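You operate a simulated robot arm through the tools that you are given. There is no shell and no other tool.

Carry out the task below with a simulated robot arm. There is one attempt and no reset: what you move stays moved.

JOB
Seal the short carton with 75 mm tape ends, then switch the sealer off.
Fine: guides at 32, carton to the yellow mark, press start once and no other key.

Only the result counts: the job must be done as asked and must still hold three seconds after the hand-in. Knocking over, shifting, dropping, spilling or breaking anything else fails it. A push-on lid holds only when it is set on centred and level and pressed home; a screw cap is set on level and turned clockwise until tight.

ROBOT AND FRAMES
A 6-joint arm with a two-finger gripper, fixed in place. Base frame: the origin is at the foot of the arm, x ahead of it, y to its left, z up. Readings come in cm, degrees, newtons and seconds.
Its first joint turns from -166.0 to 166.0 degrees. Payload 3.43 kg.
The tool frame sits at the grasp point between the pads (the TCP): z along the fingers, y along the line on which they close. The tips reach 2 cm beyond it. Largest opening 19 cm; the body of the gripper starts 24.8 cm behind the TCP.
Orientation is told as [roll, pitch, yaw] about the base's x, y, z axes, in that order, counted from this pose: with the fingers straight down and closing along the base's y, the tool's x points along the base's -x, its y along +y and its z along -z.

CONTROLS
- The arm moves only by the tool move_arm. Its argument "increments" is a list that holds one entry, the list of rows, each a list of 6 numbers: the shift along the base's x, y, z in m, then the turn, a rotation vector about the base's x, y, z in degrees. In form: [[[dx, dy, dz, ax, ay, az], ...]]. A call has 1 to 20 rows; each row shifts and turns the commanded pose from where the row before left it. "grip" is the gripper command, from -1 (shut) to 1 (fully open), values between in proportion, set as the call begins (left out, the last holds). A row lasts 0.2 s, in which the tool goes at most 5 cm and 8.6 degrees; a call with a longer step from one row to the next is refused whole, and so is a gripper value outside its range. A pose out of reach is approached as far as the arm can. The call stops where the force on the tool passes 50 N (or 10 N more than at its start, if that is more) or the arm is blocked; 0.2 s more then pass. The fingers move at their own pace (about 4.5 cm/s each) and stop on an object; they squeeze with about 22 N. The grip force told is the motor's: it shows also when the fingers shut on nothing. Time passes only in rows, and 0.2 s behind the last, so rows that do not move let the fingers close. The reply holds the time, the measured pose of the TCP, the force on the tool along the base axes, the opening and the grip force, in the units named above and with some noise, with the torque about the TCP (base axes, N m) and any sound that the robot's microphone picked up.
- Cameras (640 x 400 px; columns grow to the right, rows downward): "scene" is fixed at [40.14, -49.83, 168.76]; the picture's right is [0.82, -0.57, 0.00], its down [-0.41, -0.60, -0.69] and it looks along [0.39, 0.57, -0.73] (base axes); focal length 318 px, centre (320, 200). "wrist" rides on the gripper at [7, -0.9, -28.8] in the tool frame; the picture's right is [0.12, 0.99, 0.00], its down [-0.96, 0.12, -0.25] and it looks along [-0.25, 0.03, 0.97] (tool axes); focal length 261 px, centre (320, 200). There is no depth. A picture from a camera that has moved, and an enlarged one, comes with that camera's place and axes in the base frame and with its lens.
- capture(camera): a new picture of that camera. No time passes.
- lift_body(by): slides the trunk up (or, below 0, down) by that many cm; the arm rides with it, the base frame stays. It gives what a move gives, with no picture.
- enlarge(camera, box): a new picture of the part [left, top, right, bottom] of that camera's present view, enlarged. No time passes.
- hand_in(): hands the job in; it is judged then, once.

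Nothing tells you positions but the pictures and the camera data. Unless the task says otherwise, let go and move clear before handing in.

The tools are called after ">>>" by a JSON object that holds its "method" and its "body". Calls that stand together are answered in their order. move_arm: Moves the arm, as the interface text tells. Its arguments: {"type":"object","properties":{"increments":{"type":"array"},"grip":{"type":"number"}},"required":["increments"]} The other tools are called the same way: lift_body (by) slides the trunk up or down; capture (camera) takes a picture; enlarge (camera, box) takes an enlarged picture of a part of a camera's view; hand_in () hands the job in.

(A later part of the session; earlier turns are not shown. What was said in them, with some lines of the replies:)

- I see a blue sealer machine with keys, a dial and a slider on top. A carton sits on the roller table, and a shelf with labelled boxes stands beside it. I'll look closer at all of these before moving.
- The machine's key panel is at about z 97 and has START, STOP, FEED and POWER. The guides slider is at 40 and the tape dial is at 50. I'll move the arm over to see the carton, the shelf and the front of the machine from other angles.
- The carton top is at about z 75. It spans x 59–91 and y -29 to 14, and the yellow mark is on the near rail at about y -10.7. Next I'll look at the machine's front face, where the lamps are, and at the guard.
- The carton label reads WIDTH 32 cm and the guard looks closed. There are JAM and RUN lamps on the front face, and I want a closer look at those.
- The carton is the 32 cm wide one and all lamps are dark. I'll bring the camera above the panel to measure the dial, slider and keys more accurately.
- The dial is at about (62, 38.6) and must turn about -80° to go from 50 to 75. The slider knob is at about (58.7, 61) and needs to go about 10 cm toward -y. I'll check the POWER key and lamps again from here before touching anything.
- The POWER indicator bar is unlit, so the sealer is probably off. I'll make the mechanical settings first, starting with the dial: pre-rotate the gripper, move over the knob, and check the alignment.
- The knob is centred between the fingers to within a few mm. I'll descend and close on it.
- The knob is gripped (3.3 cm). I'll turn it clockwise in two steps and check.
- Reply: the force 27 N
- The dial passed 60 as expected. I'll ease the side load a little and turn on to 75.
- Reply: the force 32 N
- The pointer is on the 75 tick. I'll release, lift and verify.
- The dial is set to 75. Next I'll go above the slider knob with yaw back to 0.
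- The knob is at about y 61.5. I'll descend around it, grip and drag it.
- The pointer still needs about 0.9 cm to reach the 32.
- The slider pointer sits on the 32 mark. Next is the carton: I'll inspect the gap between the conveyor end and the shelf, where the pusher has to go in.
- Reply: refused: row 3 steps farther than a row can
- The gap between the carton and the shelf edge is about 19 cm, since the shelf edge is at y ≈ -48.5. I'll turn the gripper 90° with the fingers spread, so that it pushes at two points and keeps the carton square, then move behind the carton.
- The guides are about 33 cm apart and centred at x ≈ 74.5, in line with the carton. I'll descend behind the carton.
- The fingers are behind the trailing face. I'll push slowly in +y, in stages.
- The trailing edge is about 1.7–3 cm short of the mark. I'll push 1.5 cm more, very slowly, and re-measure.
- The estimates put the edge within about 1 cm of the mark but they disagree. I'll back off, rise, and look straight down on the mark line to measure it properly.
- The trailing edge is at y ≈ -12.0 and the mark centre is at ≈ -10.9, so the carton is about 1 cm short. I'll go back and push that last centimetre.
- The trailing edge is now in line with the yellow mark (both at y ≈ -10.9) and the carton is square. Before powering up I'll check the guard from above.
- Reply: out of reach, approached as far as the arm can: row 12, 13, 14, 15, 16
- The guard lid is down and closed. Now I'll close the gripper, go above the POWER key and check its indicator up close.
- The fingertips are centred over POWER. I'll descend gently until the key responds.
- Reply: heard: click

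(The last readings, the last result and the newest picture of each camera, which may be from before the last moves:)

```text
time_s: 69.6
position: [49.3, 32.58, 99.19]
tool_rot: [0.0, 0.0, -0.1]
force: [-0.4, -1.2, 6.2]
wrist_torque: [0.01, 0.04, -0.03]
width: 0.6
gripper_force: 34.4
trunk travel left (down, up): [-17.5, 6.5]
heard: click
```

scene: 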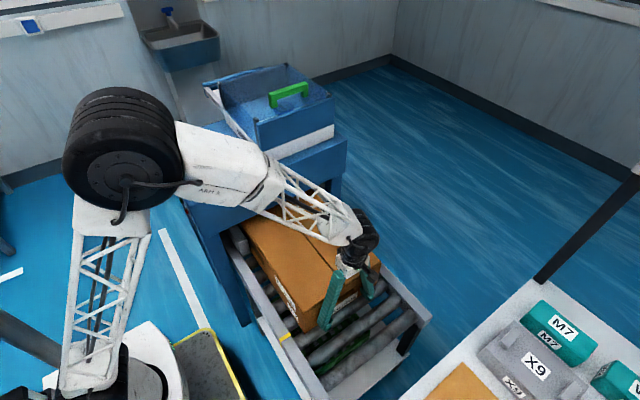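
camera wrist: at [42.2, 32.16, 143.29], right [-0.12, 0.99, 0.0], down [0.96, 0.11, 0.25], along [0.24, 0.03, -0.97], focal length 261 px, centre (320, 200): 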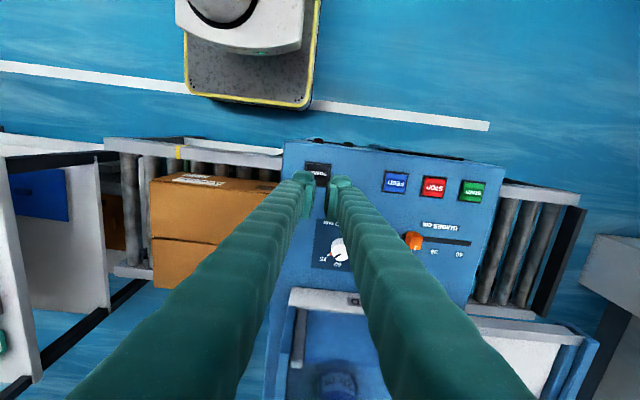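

I heard a click. I'll lift and look at the indicator.

>>> {"method": "move_arm", "body": {"increments": [[[0, 0, 0.02, 0, 0, 0], [0, 0, 0.04, 0, 0, 0], [0, 0.02, 0.04, 0, 0, 0], [0, 0.04, 0.02, 0, 0, 0], [0, 0.04, 0, 0, 0, 0], [0, 0.04, 0, 0, 0, 0], [0, 0, 0, 0, 0, 0]]]}}

>>> {"method": "capture", "body": {"camera": "wrist"}}

>>> {"method": "enlarge", "body": {"camera": "scene", "box": [160, 150, 260, 230]}}

```text
time_s: 71.2
position: [49.32, 46.6, 111.17]
tool_rot: [-0.2, 0.1, -0.1]
force: [0.9, 0.1, -0.3]
wrist_torque: [-0.06, 0.05, 0.0]
width: 0.0
gripper_force: 34.2
trunk travel left (down, up): [-17.5, 6.5]
```

```text
taken
camera wrist: at [42.35, 45.72, 140.0], right [-0.12, 0.99, 0.0], down [0.96, 0.11, 0.25], along [0.24, 0.03, -0.97], focal length 261 px, centre (320, 200)
```

wrist: 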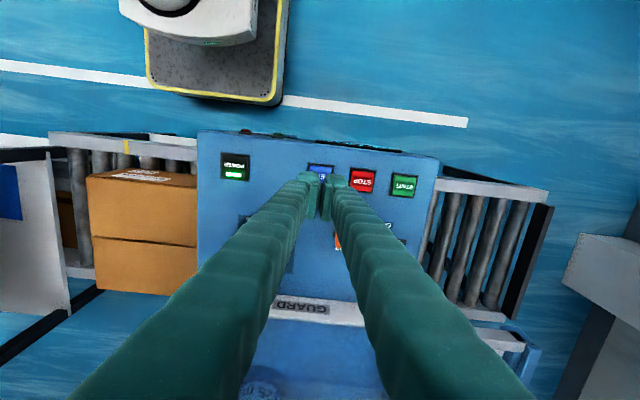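

```text
5.00 times, centred on (210, 190) of scene
camera zoom: at [40.14, -49.83, 168.76], right [0.82, -0.57, 0.0], down [-0.41, -0.6, -0.69], along [0.39, 0.57, -0.73], focal length 1588 px, centre (870, 250)
```

zoom: 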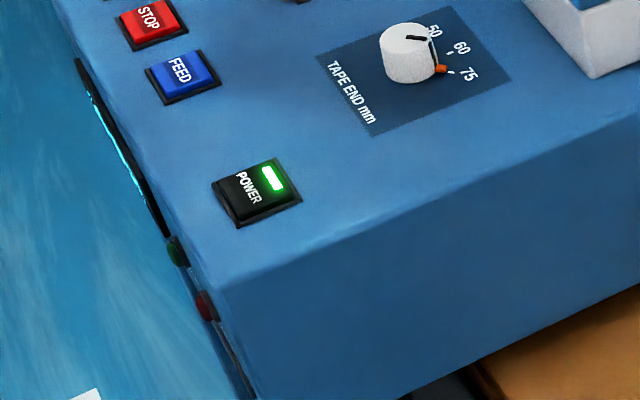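

The indicator is now green, so the sealer is on. The front display has lit up too, and I'll read it before pressing START.

>>> {"method": "move_arm", "body": {"increments": [[[-0.01, 0, 0.02, 0, -4, 0], [-0.015, 0, 0.025, 0, -5, 0], [-0.02, 0, 0.025, 0, -5, 0], [-0.02, 0, 0.025, 0, -5, 0], [-0.02, 0, 0.025, 0, -5, 0], [-0.02, 0, 0.0, 0, -5, 0], [-0.01, 0, 0, 0, -5, 0], [0, 0, 0, 0, 0, 0]]]}}

>>> {"method": "capture", "body": {"camera": "wrist"}}

>>> {"method": "enlarge", "body": {"camera": "wrist", "box": [250, 60, 430, 170]}}

```text
time_s: 73.0
position: [37.84, 46.55, 123.28]
tool_rot: [-0.1, -34.0, 0.0]
force: [0.6, -0.8, 0.7]
wrist_torque: [0.03, 0.03, -0.01]
width: 0.0
gripper_force: 34.6
trunk travel left (down, up): [-17.5, 6.5]
```

```text
taken
camera wrist: at [15.88, 45.71, 143.26], right [-0.1, 0.99, -0.07], down [0.66, 0.11, 0.74], along [0.75, 0.03, -0.67], focal length 261 px, centre (320, 200)
```

wrist: 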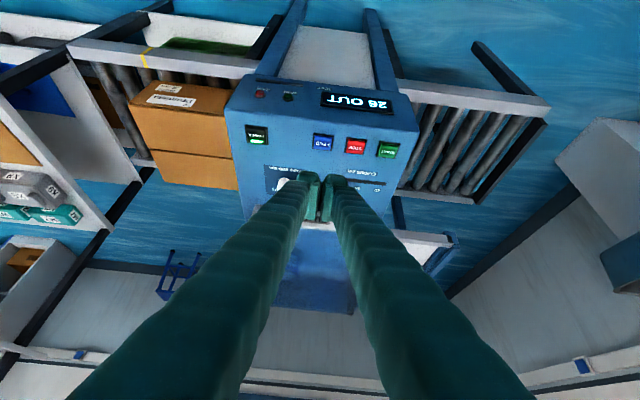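

```text
3.56 times, centred on (340, 115) of wrist
camera zoom: at [15.88, 45.71, 143.26], right [-0.1, 0.99, -0.07], down [0.66, 0.11, 0.74], along [0.75, 0.03, -0.67], focal length 927 px, centre (249, 502)
```

zoom: 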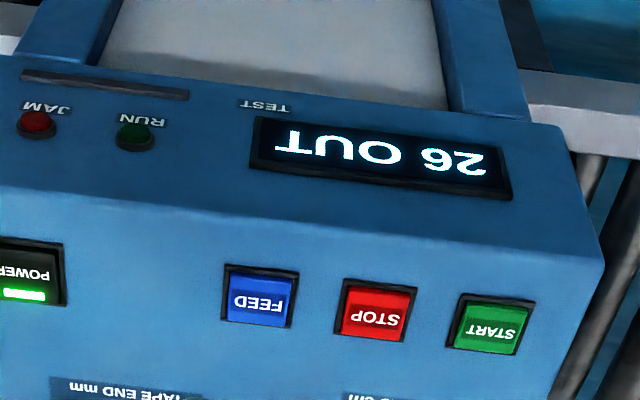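

>>> {"method": "enlarge", "body": {"camera": "wrist", "box": [315, 85, 400, 120]}}

>>> {"method": "enlarge", "body": {"camera": "wrist", "box": [240, 75, 330, 115]}}

```text
7.53 times, centred on (358, 102) of wrist
camera zoom: at [15.88, 45.71, 143.26], right [-0.1, 0.99, -0.07], down [0.66, 0.11, 0.74], along [0.75, 0.03, -0.67], focal length 1962 px, centre (38, 934)
```

zoom: 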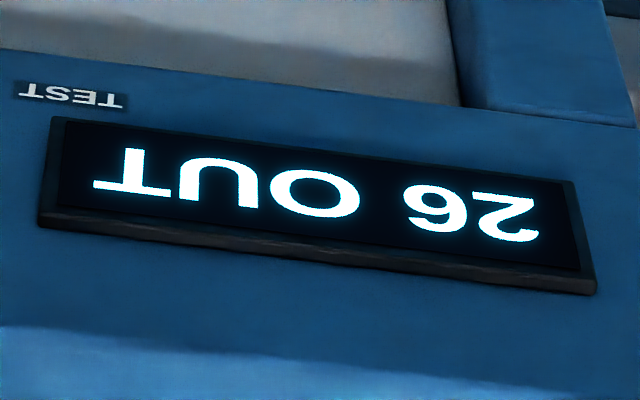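

```text
7.11 times, centred on (285, 95) of wrist
camera zoom: at [15.88, 45.71, 143.26], right [-0.1, 0.99, -0.07], down [0.66, 0.11, 0.74], along [0.75, 0.03, -0.67], focal length 1854 px, centre (569, 947)
```

zoom: 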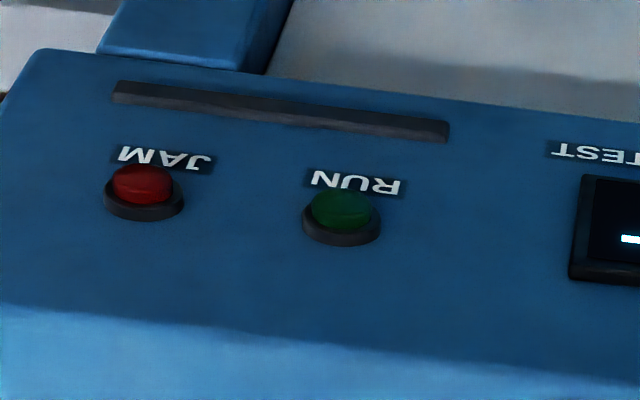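

The display reads "26 OUT", which I take to be an output counter, and no JAM lamp is lit. Now I'll go to the START key.

>>> {"method": "move_arm", "body": {"increments": [[[0.02, 0.02, 0, 0, 7, 0], [0.02, 0.025, 0, 0, 7, 0], [0.02, 0.025, 0, 0, 7, 0], [0.02, 0.03, 0, 0, 7, 0], [0.02, 0.03, 0, 0, 6, 0], [0.0125, 0.0085, -0.02, 0, 0, 0], [0, 0, -0.045, 0, 0, 0], [0, 0, -0.045, 0, 0, 0], [0, 0, -0.045, 0, 0, 0], [0, 0, -0.04, 0, 0, 0], [0, 0, 0, 0, 0, 0]]]}}

>>> {"method": "enlarge", "body": {"camera": "scene", "box": [130, 110, 230, 190]}}

>>> {"method": "enlarge", "body": {"camera": "wrist", "box": [240, 100, 400, 240]}}

```text
time_s: 75.4
position: [49.23, 60.47, 103.64]
tool_rot: [-0.2, 0.2, -0.1]
force: [0.6, 0.2, -0.5]
wrist_torque: [-0.03, 0.02, -0.01]
width: 0.0
gripper_force: 34.9
trunk travel left (down, up): [-17.5, 6.5]
```

```text
5.00 times, centred on (180, 150) of scene
camera zoom: at [40.14, -49.83, 168.76], right [0.82, -0.57, 0.0], down [-0.41, -0.6, -0.69], along [0.39, 0.57, -0.73], focal length 1588 px, centre (1020, 450)
```

zoom: 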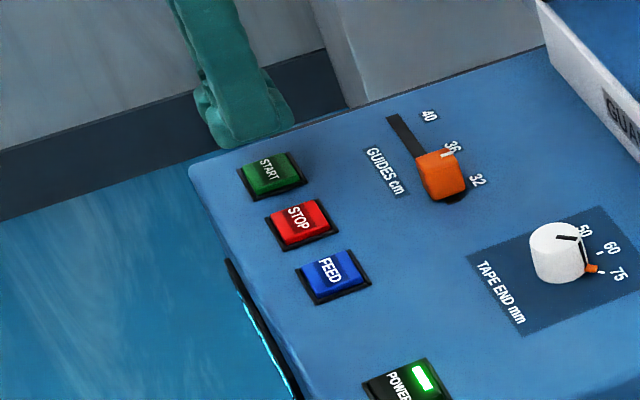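

```text
2.86 times, centred on (320, 170) of wrist
camera zoom: at [42.06, 59.6, 132.47], right [-0.12, 0.99, 0.0], down [0.96, 0.11, 0.25], along [0.24, 0.03, -0.97], focal length 745 px, centre (320, 286)
```

zoom: 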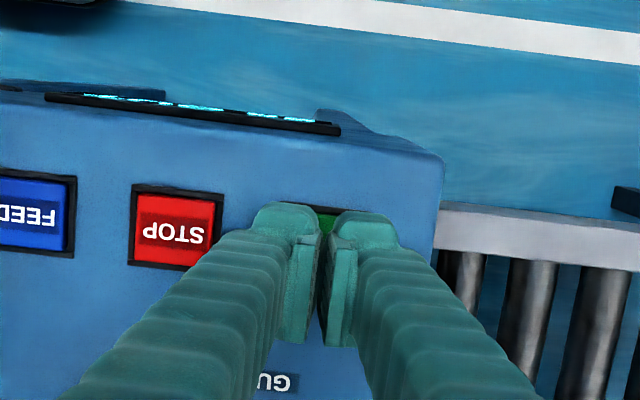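

Aligned over START. I'll press once, gently.

>>> {"method": "move_arm", "body": {"increments": [[[0, 0, -0.02, 0, 0, 0], [0, 0, -0.015, 0, 0, 0], [0, 0, -0.003, 0, 0, 0]]]}}

>>> {"method": "move_arm", "body": {"increments": [[[0, 0, -0.002, 0, 0, 0], [0, 0, -0.002, 0, 0, 0], [0, 0, -0.002, 0, 0, 0]]]}}

```text
time_s: 76.2
position: [49.09, 60.45, 99.86]
tool_rot: [-0.3, 0.0, -0.1]
force: [0.7, -0.1, -0.2]
wrist_torque: [0.03, 0.02, -0.02]
width: 0.01
gripper_force: 34.1
trunk travel left (down, up): [-17.5, 6.5]
```

```text
time_s: 77.0
position: [48.92, 60.44, 99.38]
tool_rot: [-0.2, 0.1, -0.2]
force: [0.8, 0.9, 3.0]
wrist_torque: [0.04, 0.02, 0.01]
width: 0.59
gripper_force: 34.2
trunk travel left (down, up): [-17.5, 6.5]
heard: click
```

Click heard. I'll lift straight up and watch.

>>> {"method": "move_arm", "body": {"increments": [[[0, 0, 0.03, 0, 0, 0], [0, 0, 0.045, 0, 0, 0], [0, 0, 0.045, 0, 0, 0], [0, 0, 0, 0, 0, 0]]]}}

>>> {"method": "capture", "body": {"camera": "scene"}}

>>> {"method": "capture", "body": {"camera": "wrist"}}

```text
time_s: 78.0
position: [49.17, 60.38, 111.39]
tool_rot: [-0.2, 0.1, -0.2]
force: [-0.1, 0.0, 0.0]
wrist_torque: [0.02, 0.02, 0.01]
width: 0.0
gripper_force: 34.3
trunk travel left (down, up): [-17.5, 6.5]
```

```text
taken
```

scene: 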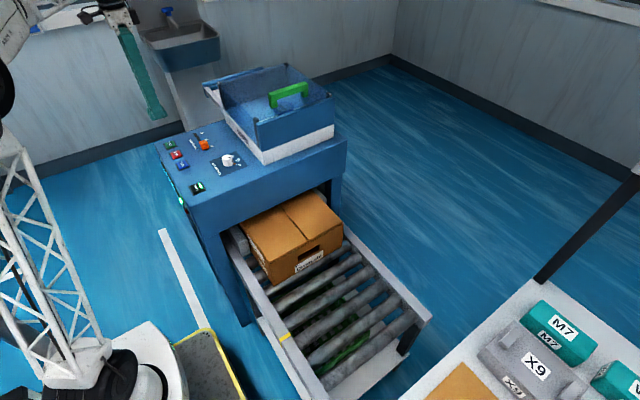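

```text
taken
camera wrist: at [42.11, 59.45, 140.21], right [-0.12, 0.99, 0.0], down [0.96, 0.11, 0.25], along [0.24, 0.03, -0.97], focal length 261 px, centre (320, 200)
```

wrist: 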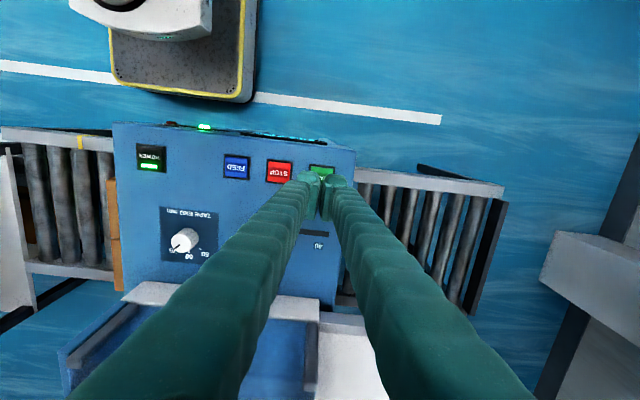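

The machine is running, the RUN lamp is lit and the carton is going in. I'll wait for it to come out.

>>> {"method": "move_arm", "body": {"increments": [[[0, 0, 0.01, 0, 0, 0], [0, 0, 0.02, 0, 0, 0], [0, 0, 0.02, 0, 0, 0], [0, 0, 0.02, 0, 0, 0], [0, 0, 0, 0, 0, 0], [0, 0, 0, 0, 0, 0], [0, 0, 0, 0, 0, 0], [0, 0, 0, 0, 0, 0], [0, 0, 0, 0, 0, 0], [0, 0, 0, 0, 0, 0]]]}}

>>> {"method": "capture", "body": {"camera": "wrist"}}

>>> {"method": "move_arm", "body": {"increments": [[[0, 0, 0, 0, 0, 0], [0, 0, 0, 0, 0, 0], [0, 0, 0, 0, 0, 0], [0, 0, 0, 0, 0, 0], [0, 0, 0, 0, 0, 0], [0, 0, 0, 0, 0, 0], [0, 0, 0, 0, 0, 0], [0, 0, 0, 0, 0, 0], [0, 0, 0, 0, 0, 0], [0, 0, 0, 0, 0, 0], [0, 0, 0, 0, 0, 0], [0, 0, 0, 0, 0, 0], [0, 0, 0, 0, 0, 0], [0, 0, 0, 0, 0, 0], [0, 0, 0, 0, 0, 0]]]}}

>>> {"method": "capture", "body": {"camera": "wrist"}}

>>> {"method": "capture", "body": {"camera": "scene"}}

```text
time_s: 80.2
position: [48.96, 60.33, 118.33]
tool_rot: [-0.2, 0.2, -0.1]
force: [0.6, -0.4, -0.7]
wrist_torque: [0.0, 0.02, 0.0]
width: 0.0
gripper_force: 34.0
trunk travel left (down, up): [-17.5, 6.5]
```

```text
taken
camera wrist: at [42.1, 59.54, 147.2], right [-0.12, 0.99, 0.0], down [0.96, 0.11, 0.25], along [0.24, 0.03, -0.97], focal length 261 px, centre (320, 200)
```

wrist: 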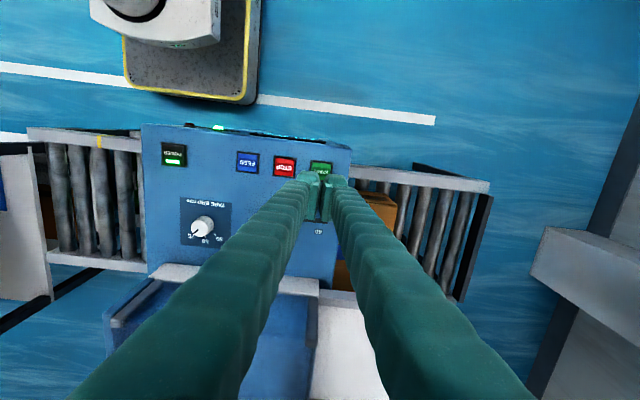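

```text
time_s: 83.4
position: [49.02, 60.49, 118.43]
tool_rot: [-0.2, 0.0, 0.0]
force: [-0.7, -0.3, -0.3]
wrist_torque: [-0.04, -0.02, -0.01]
width: 0.0
gripper_force: 34.8
trunk travel left (down, up): [-17.5, 6.5]
```

```text
taken
camera wrist: at [42.1, 59.54, 147.2], right [-0.12, 0.99, 0.0], down [0.96, 0.11, 0.25], along [0.24, 0.03, -0.97], focal length 261 px, centre (320, 200)
```

wrist: 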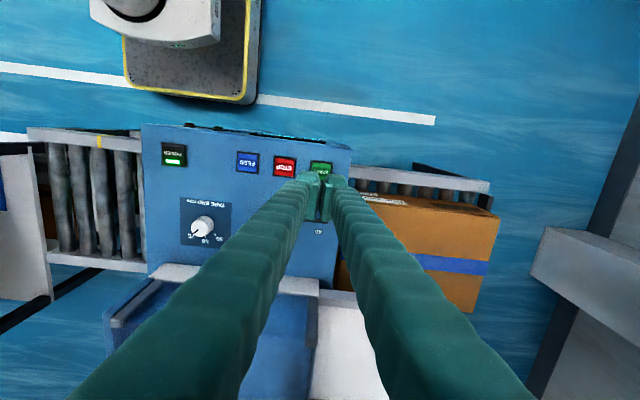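

```text
taken
```

scene: 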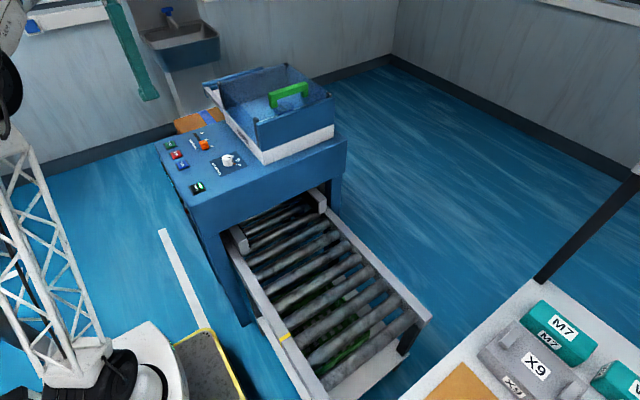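

The carton came out with blue tape on it and RUN has gone dark. I'll check the display and lamps from the tilted view.

>>> {"method": "move_arm", "body": {"increments": [[[-0.01, -0.01, 0.01, 0, -4, 0], [-0.015, -0.02, 0.01, 0, -5, 0], [-0.02, -0.03, 0.01, 0, -5, 0], [-0.02, -0.03, 0.01, 0, -5, 0], [-0.02, -0.03, 0.01, 0, -5, 0], [-0.02, -0.02, 0.0, 0, -5, 0], [-0.01, 0, 0, 0, -5, 0], [0, 0, 0, 0, 0, 0]]]}}

>>> {"method": "capture", "body": {"camera": "wrist"}}

>>> {"method": "enlarge", "body": {"camera": "wrist", "box": [250, 60, 430, 170]}}

>>> {"method": "enlarge", "body": {"camera": "wrist", "box": [370, 70, 590, 250]}}

```text
time_s: 85.2
position: [37.39, 46.3, 123.46]
tool_rot: [-0.1, -34.0, -0.1]
force: [-0.1, 0.1, -0.7]
wrist_torque: [0.02, -0.01, 0.03]
width: 0.01
gripper_force: 33.9
trunk travel left (down, up): [-17.5, 6.5]
```

```text
taken
camera wrist: at [15.58, 45.47, 143.38], right [-0.1, 0.99, -0.07], down [0.66, 0.11, 0.74], along [0.75, 0.03, -0.67], focal length 261 px, centre (320, 200)
```

wrist: 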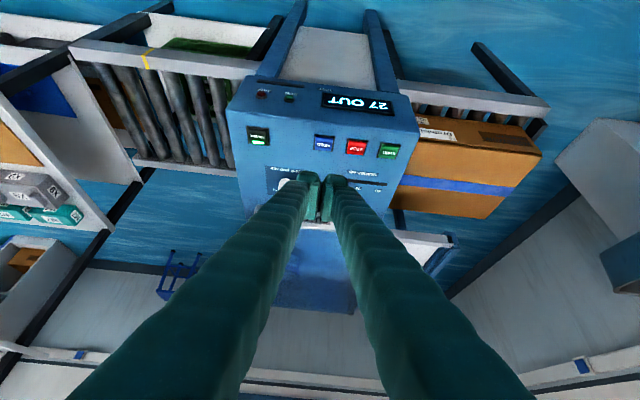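

```text
3.56 times, centred on (340, 115) of wrist
camera zoom: at [15.58, 45.47, 143.38], right [-0.1, 0.99, -0.07], down [0.66, 0.11, 0.74], along [0.75, 0.03, -0.67], focal length 927 px, centre (249, 502)
```

zoom: 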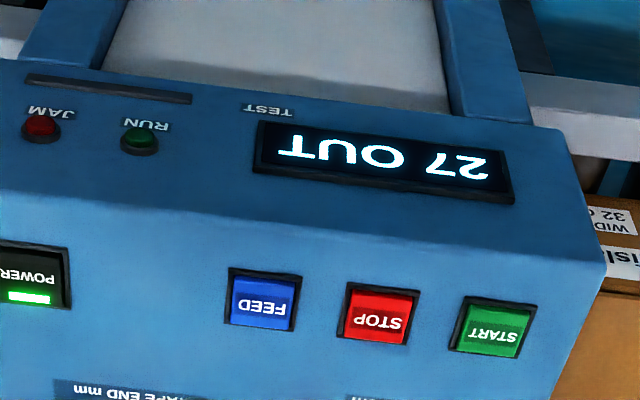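

```text
2.22 times, centred on (480, 160) of wrist
camera zoom: at [15.58, 45.47, 143.38], right [-0.1, 0.99, -0.07], down [0.66, 0.11, 0.74], along [0.75, 0.03, -0.67], focal length 579 px, centre (-36, 289)
```

zoom: 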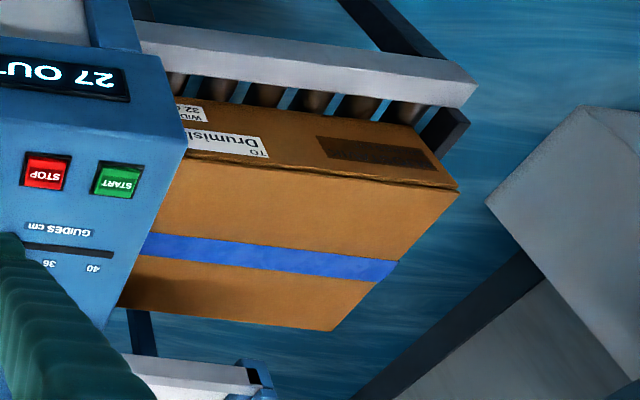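

The counter now reads 27 OUT and the carton is sealed. Last step: press POWER to switch the sealer off.

>>> {"method": "move_arm", "body": {"increments": [[[0.02, -0.02, 0, 0, 7, 0], [0.02, -0.025, 0, 0, 7, 0], [0.02, -0.025, 0, 0, 7, 0], [0.02, -0.03, 0, 0, 7, 0], [0.02, -0.03, 0, 0, 6, 0], [0.0175, -0.0075, -0.02, 0, 0, 0], [0, 0, -0.045, 0, 0, 0], [0, 0, -0.045, 0, 0, 0], [0, 0, -0.045, 0, 0, 0], [0, 0, -0.04, 0, 0, 0], [0, 0, 0, 0, 0, 0]]]}}

>>> {"method": "enlarge", "body": {"camera": "scene", "box": [160, 150, 260, 230]}}

>>> {"method": "enlarge", "body": {"camera": "wrist", "box": [240, 100, 400, 240]}}

```text
time_s: 87.6
position: [49.09, 32.71, 103.68]
tool_rot: [-0.3, 0.2, -0.2]
force: [-1.2, 0.1, -0.3]
wrist_torque: [-0.01, 0.0, 0.02]
width: 0.0
gripper_force: 34.1
trunk travel left (down, up): [-17.5, 6.5]
```

```text
5.00 times, centred on (210, 190) of scene
camera zoom: at [40.14, -49.83, 168.76], right [0.82, -0.57, 0.0], down [-0.41, -0.6, -0.69], along [0.39, 0.57, -0.73], focal length 1588 px, centre (870, 250)
```

zoom: 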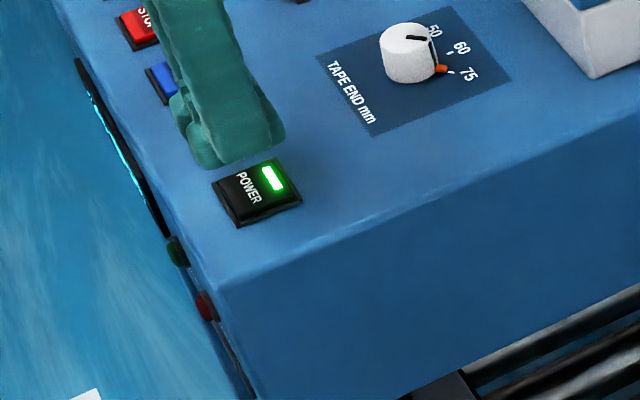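

```text
2.86 times, centred on (320, 170) of wrist
camera zoom: at [42.19, 31.77, 132.62], right [-0.12, 0.99, 0.0], down [0.96, 0.11, 0.25], along [0.24, 0.03, -0.97], focal length 745 px, centre (320, 286)
```

zoom: 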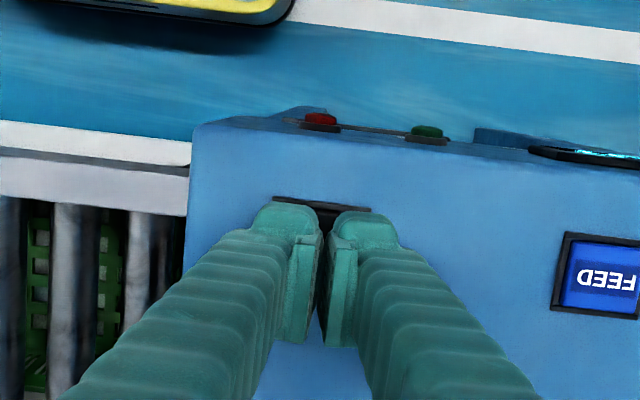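

>>> {"method": "move_arm", "body": {"increments": [[[0, 0, -0.02, 0, 0, 0], [0, 0, -0.015, 0, 0, 0], [0, 0, -0.003, 0, 0, 0]]]}}

>>> {"method": "move_arm", "body": {"increments": [[[0, 0, -0.002, 0, 0, 0], [0, 0, -0.002, 0, 0, 0], [0, 0, -0.002, 0, 0, 0]]]}}

```text
time_s: 88.4
position: [49.2, 32.69, 100.07]
tool_rot: [-0.2, 0.1, -0.1]
force: [-0.4, -0.6, 0.2]
wrist_torque: [-0.03, -0.01, 0.01]
width: 0.02
gripper_force: 34.5
trunk travel left (down, up): [-17.5, 6.5]
```

```text
time_s: 89.2
position: [49.22, 32.74, 99.47]
tool_rot: [-0.2, 0.1, -0.1]
force: [-1.3, 0.9, 1.4]
wrist_torque: [-0.01, 0.01, -0.02]
width: 0.61
gripper_force: 34.2
trunk travel left (down, up): [-17.5, 6.5]
heard: click
```

Click heard. I'll lift clear and verify that the indicator and display are off.

>>> {"method": "move_arm", "body": {"increments": [[[0, 0, 0.03, 0, 0, 0], [0, 0, 0.045, 0, 0, 0], [0, 0, 0.045, 0, 0, 0], [0, 0.03, 0.03, 0, 0, 0], [0, 0.045, 0, 0, 0, 0], [0, 0.04, 0, 0, 0, 0], [0, 0, 0, 0, 0, 0]]]}}

>>> {"method": "enlarge", "body": {"camera": "scene", "box": [150, 110, 270, 220]}}

>>> {"method": "capture", "body": {"camera": "wrist"}}

>>> {"method": "capture", "body": {"camera": "scene"}}

```text
time_s: 90.8
position: [49.27, 44.33, 114.41]
tool_rot: [-0.3, 0.0, -0.1]
force: [0.2, -0.1, 0.1]
wrist_torque: [-0.01, 0.06, -0.01]
width: 0.0
gripper_force: 34.7
trunk travel left (down, up): [-17.5, 6.5]
```

```text
3.64 times, centred on (210, 165) of scene
camera zoom: at [40.14, -49.83, 168.76], right [0.82, -0.57, 0.0], down [-0.41, -0.6, -0.69], along [0.39, 0.57, -0.73], focal length 1155 px, centre (720, 327)
```

zoom: 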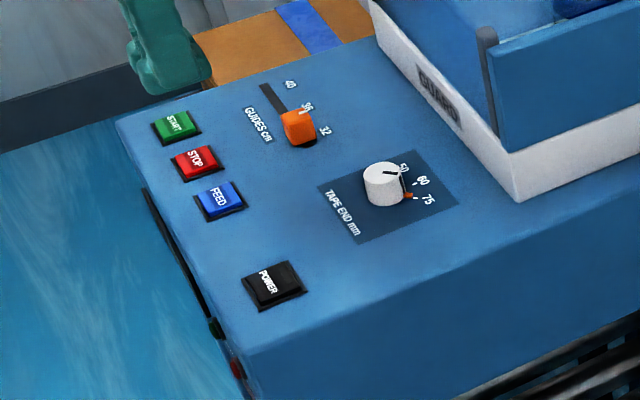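

```text
taken
camera wrist: at [42.27, 43.45, 143.25], right [-0.12, 0.99, 0.0], down [0.96, 0.11, 0.25], along [0.24, 0.03, -0.97], focal length 261 px, centre (320, 200)
```

wrist: 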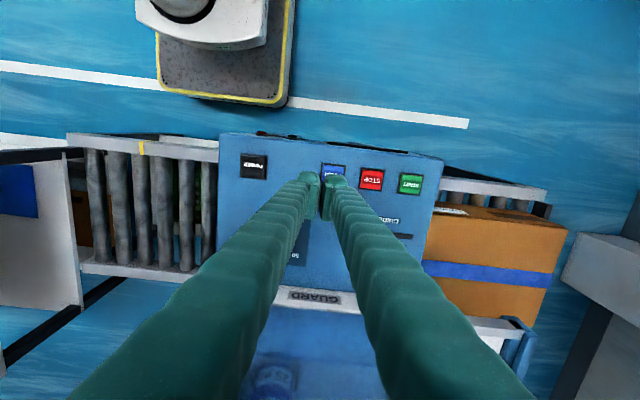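

```text
taken
```

scene: 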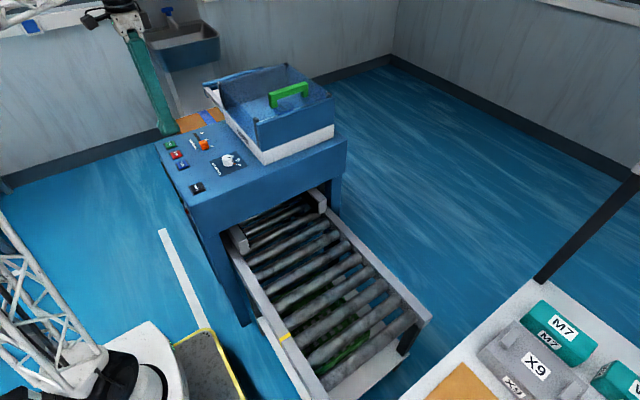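

The POWER indicator and display are dark. The taped carton rests on the outfeed against its end stop, and the gripper is clear of everything. Handing in.

>>> {"method": "hand_in", "body": {}}

```text
The job is handed in.
```

The short carton is sealed and the sealer is switched off. I've handed the job in, but the tool didn't say whether it passed.

- **Settings:** the tape dial is on 75 and the guides are at 32, matching the "WIDTH 32 cm" label on the carton.
- **Carton position:** I pushed it in until its back edge lined up with the yellow mark, to within a few millimetres by my measurement. I took "to the yellow mark" to mean the back edge.
- **Keys:** I pressed START once and never touched FEED or STOP. POWER was pressed twice: the sealer was off when I started, so I turned it on, and then off again at the end.
- **Result:** the carton came out with blue tape along its top, and the counter went from 26 OUT to 27 OUT. I saw no jam light. I didn't measure the tape ends.

After the last press, the power light and display were dark. The carton is on the outfeed rollers and the arm is clear of everything.
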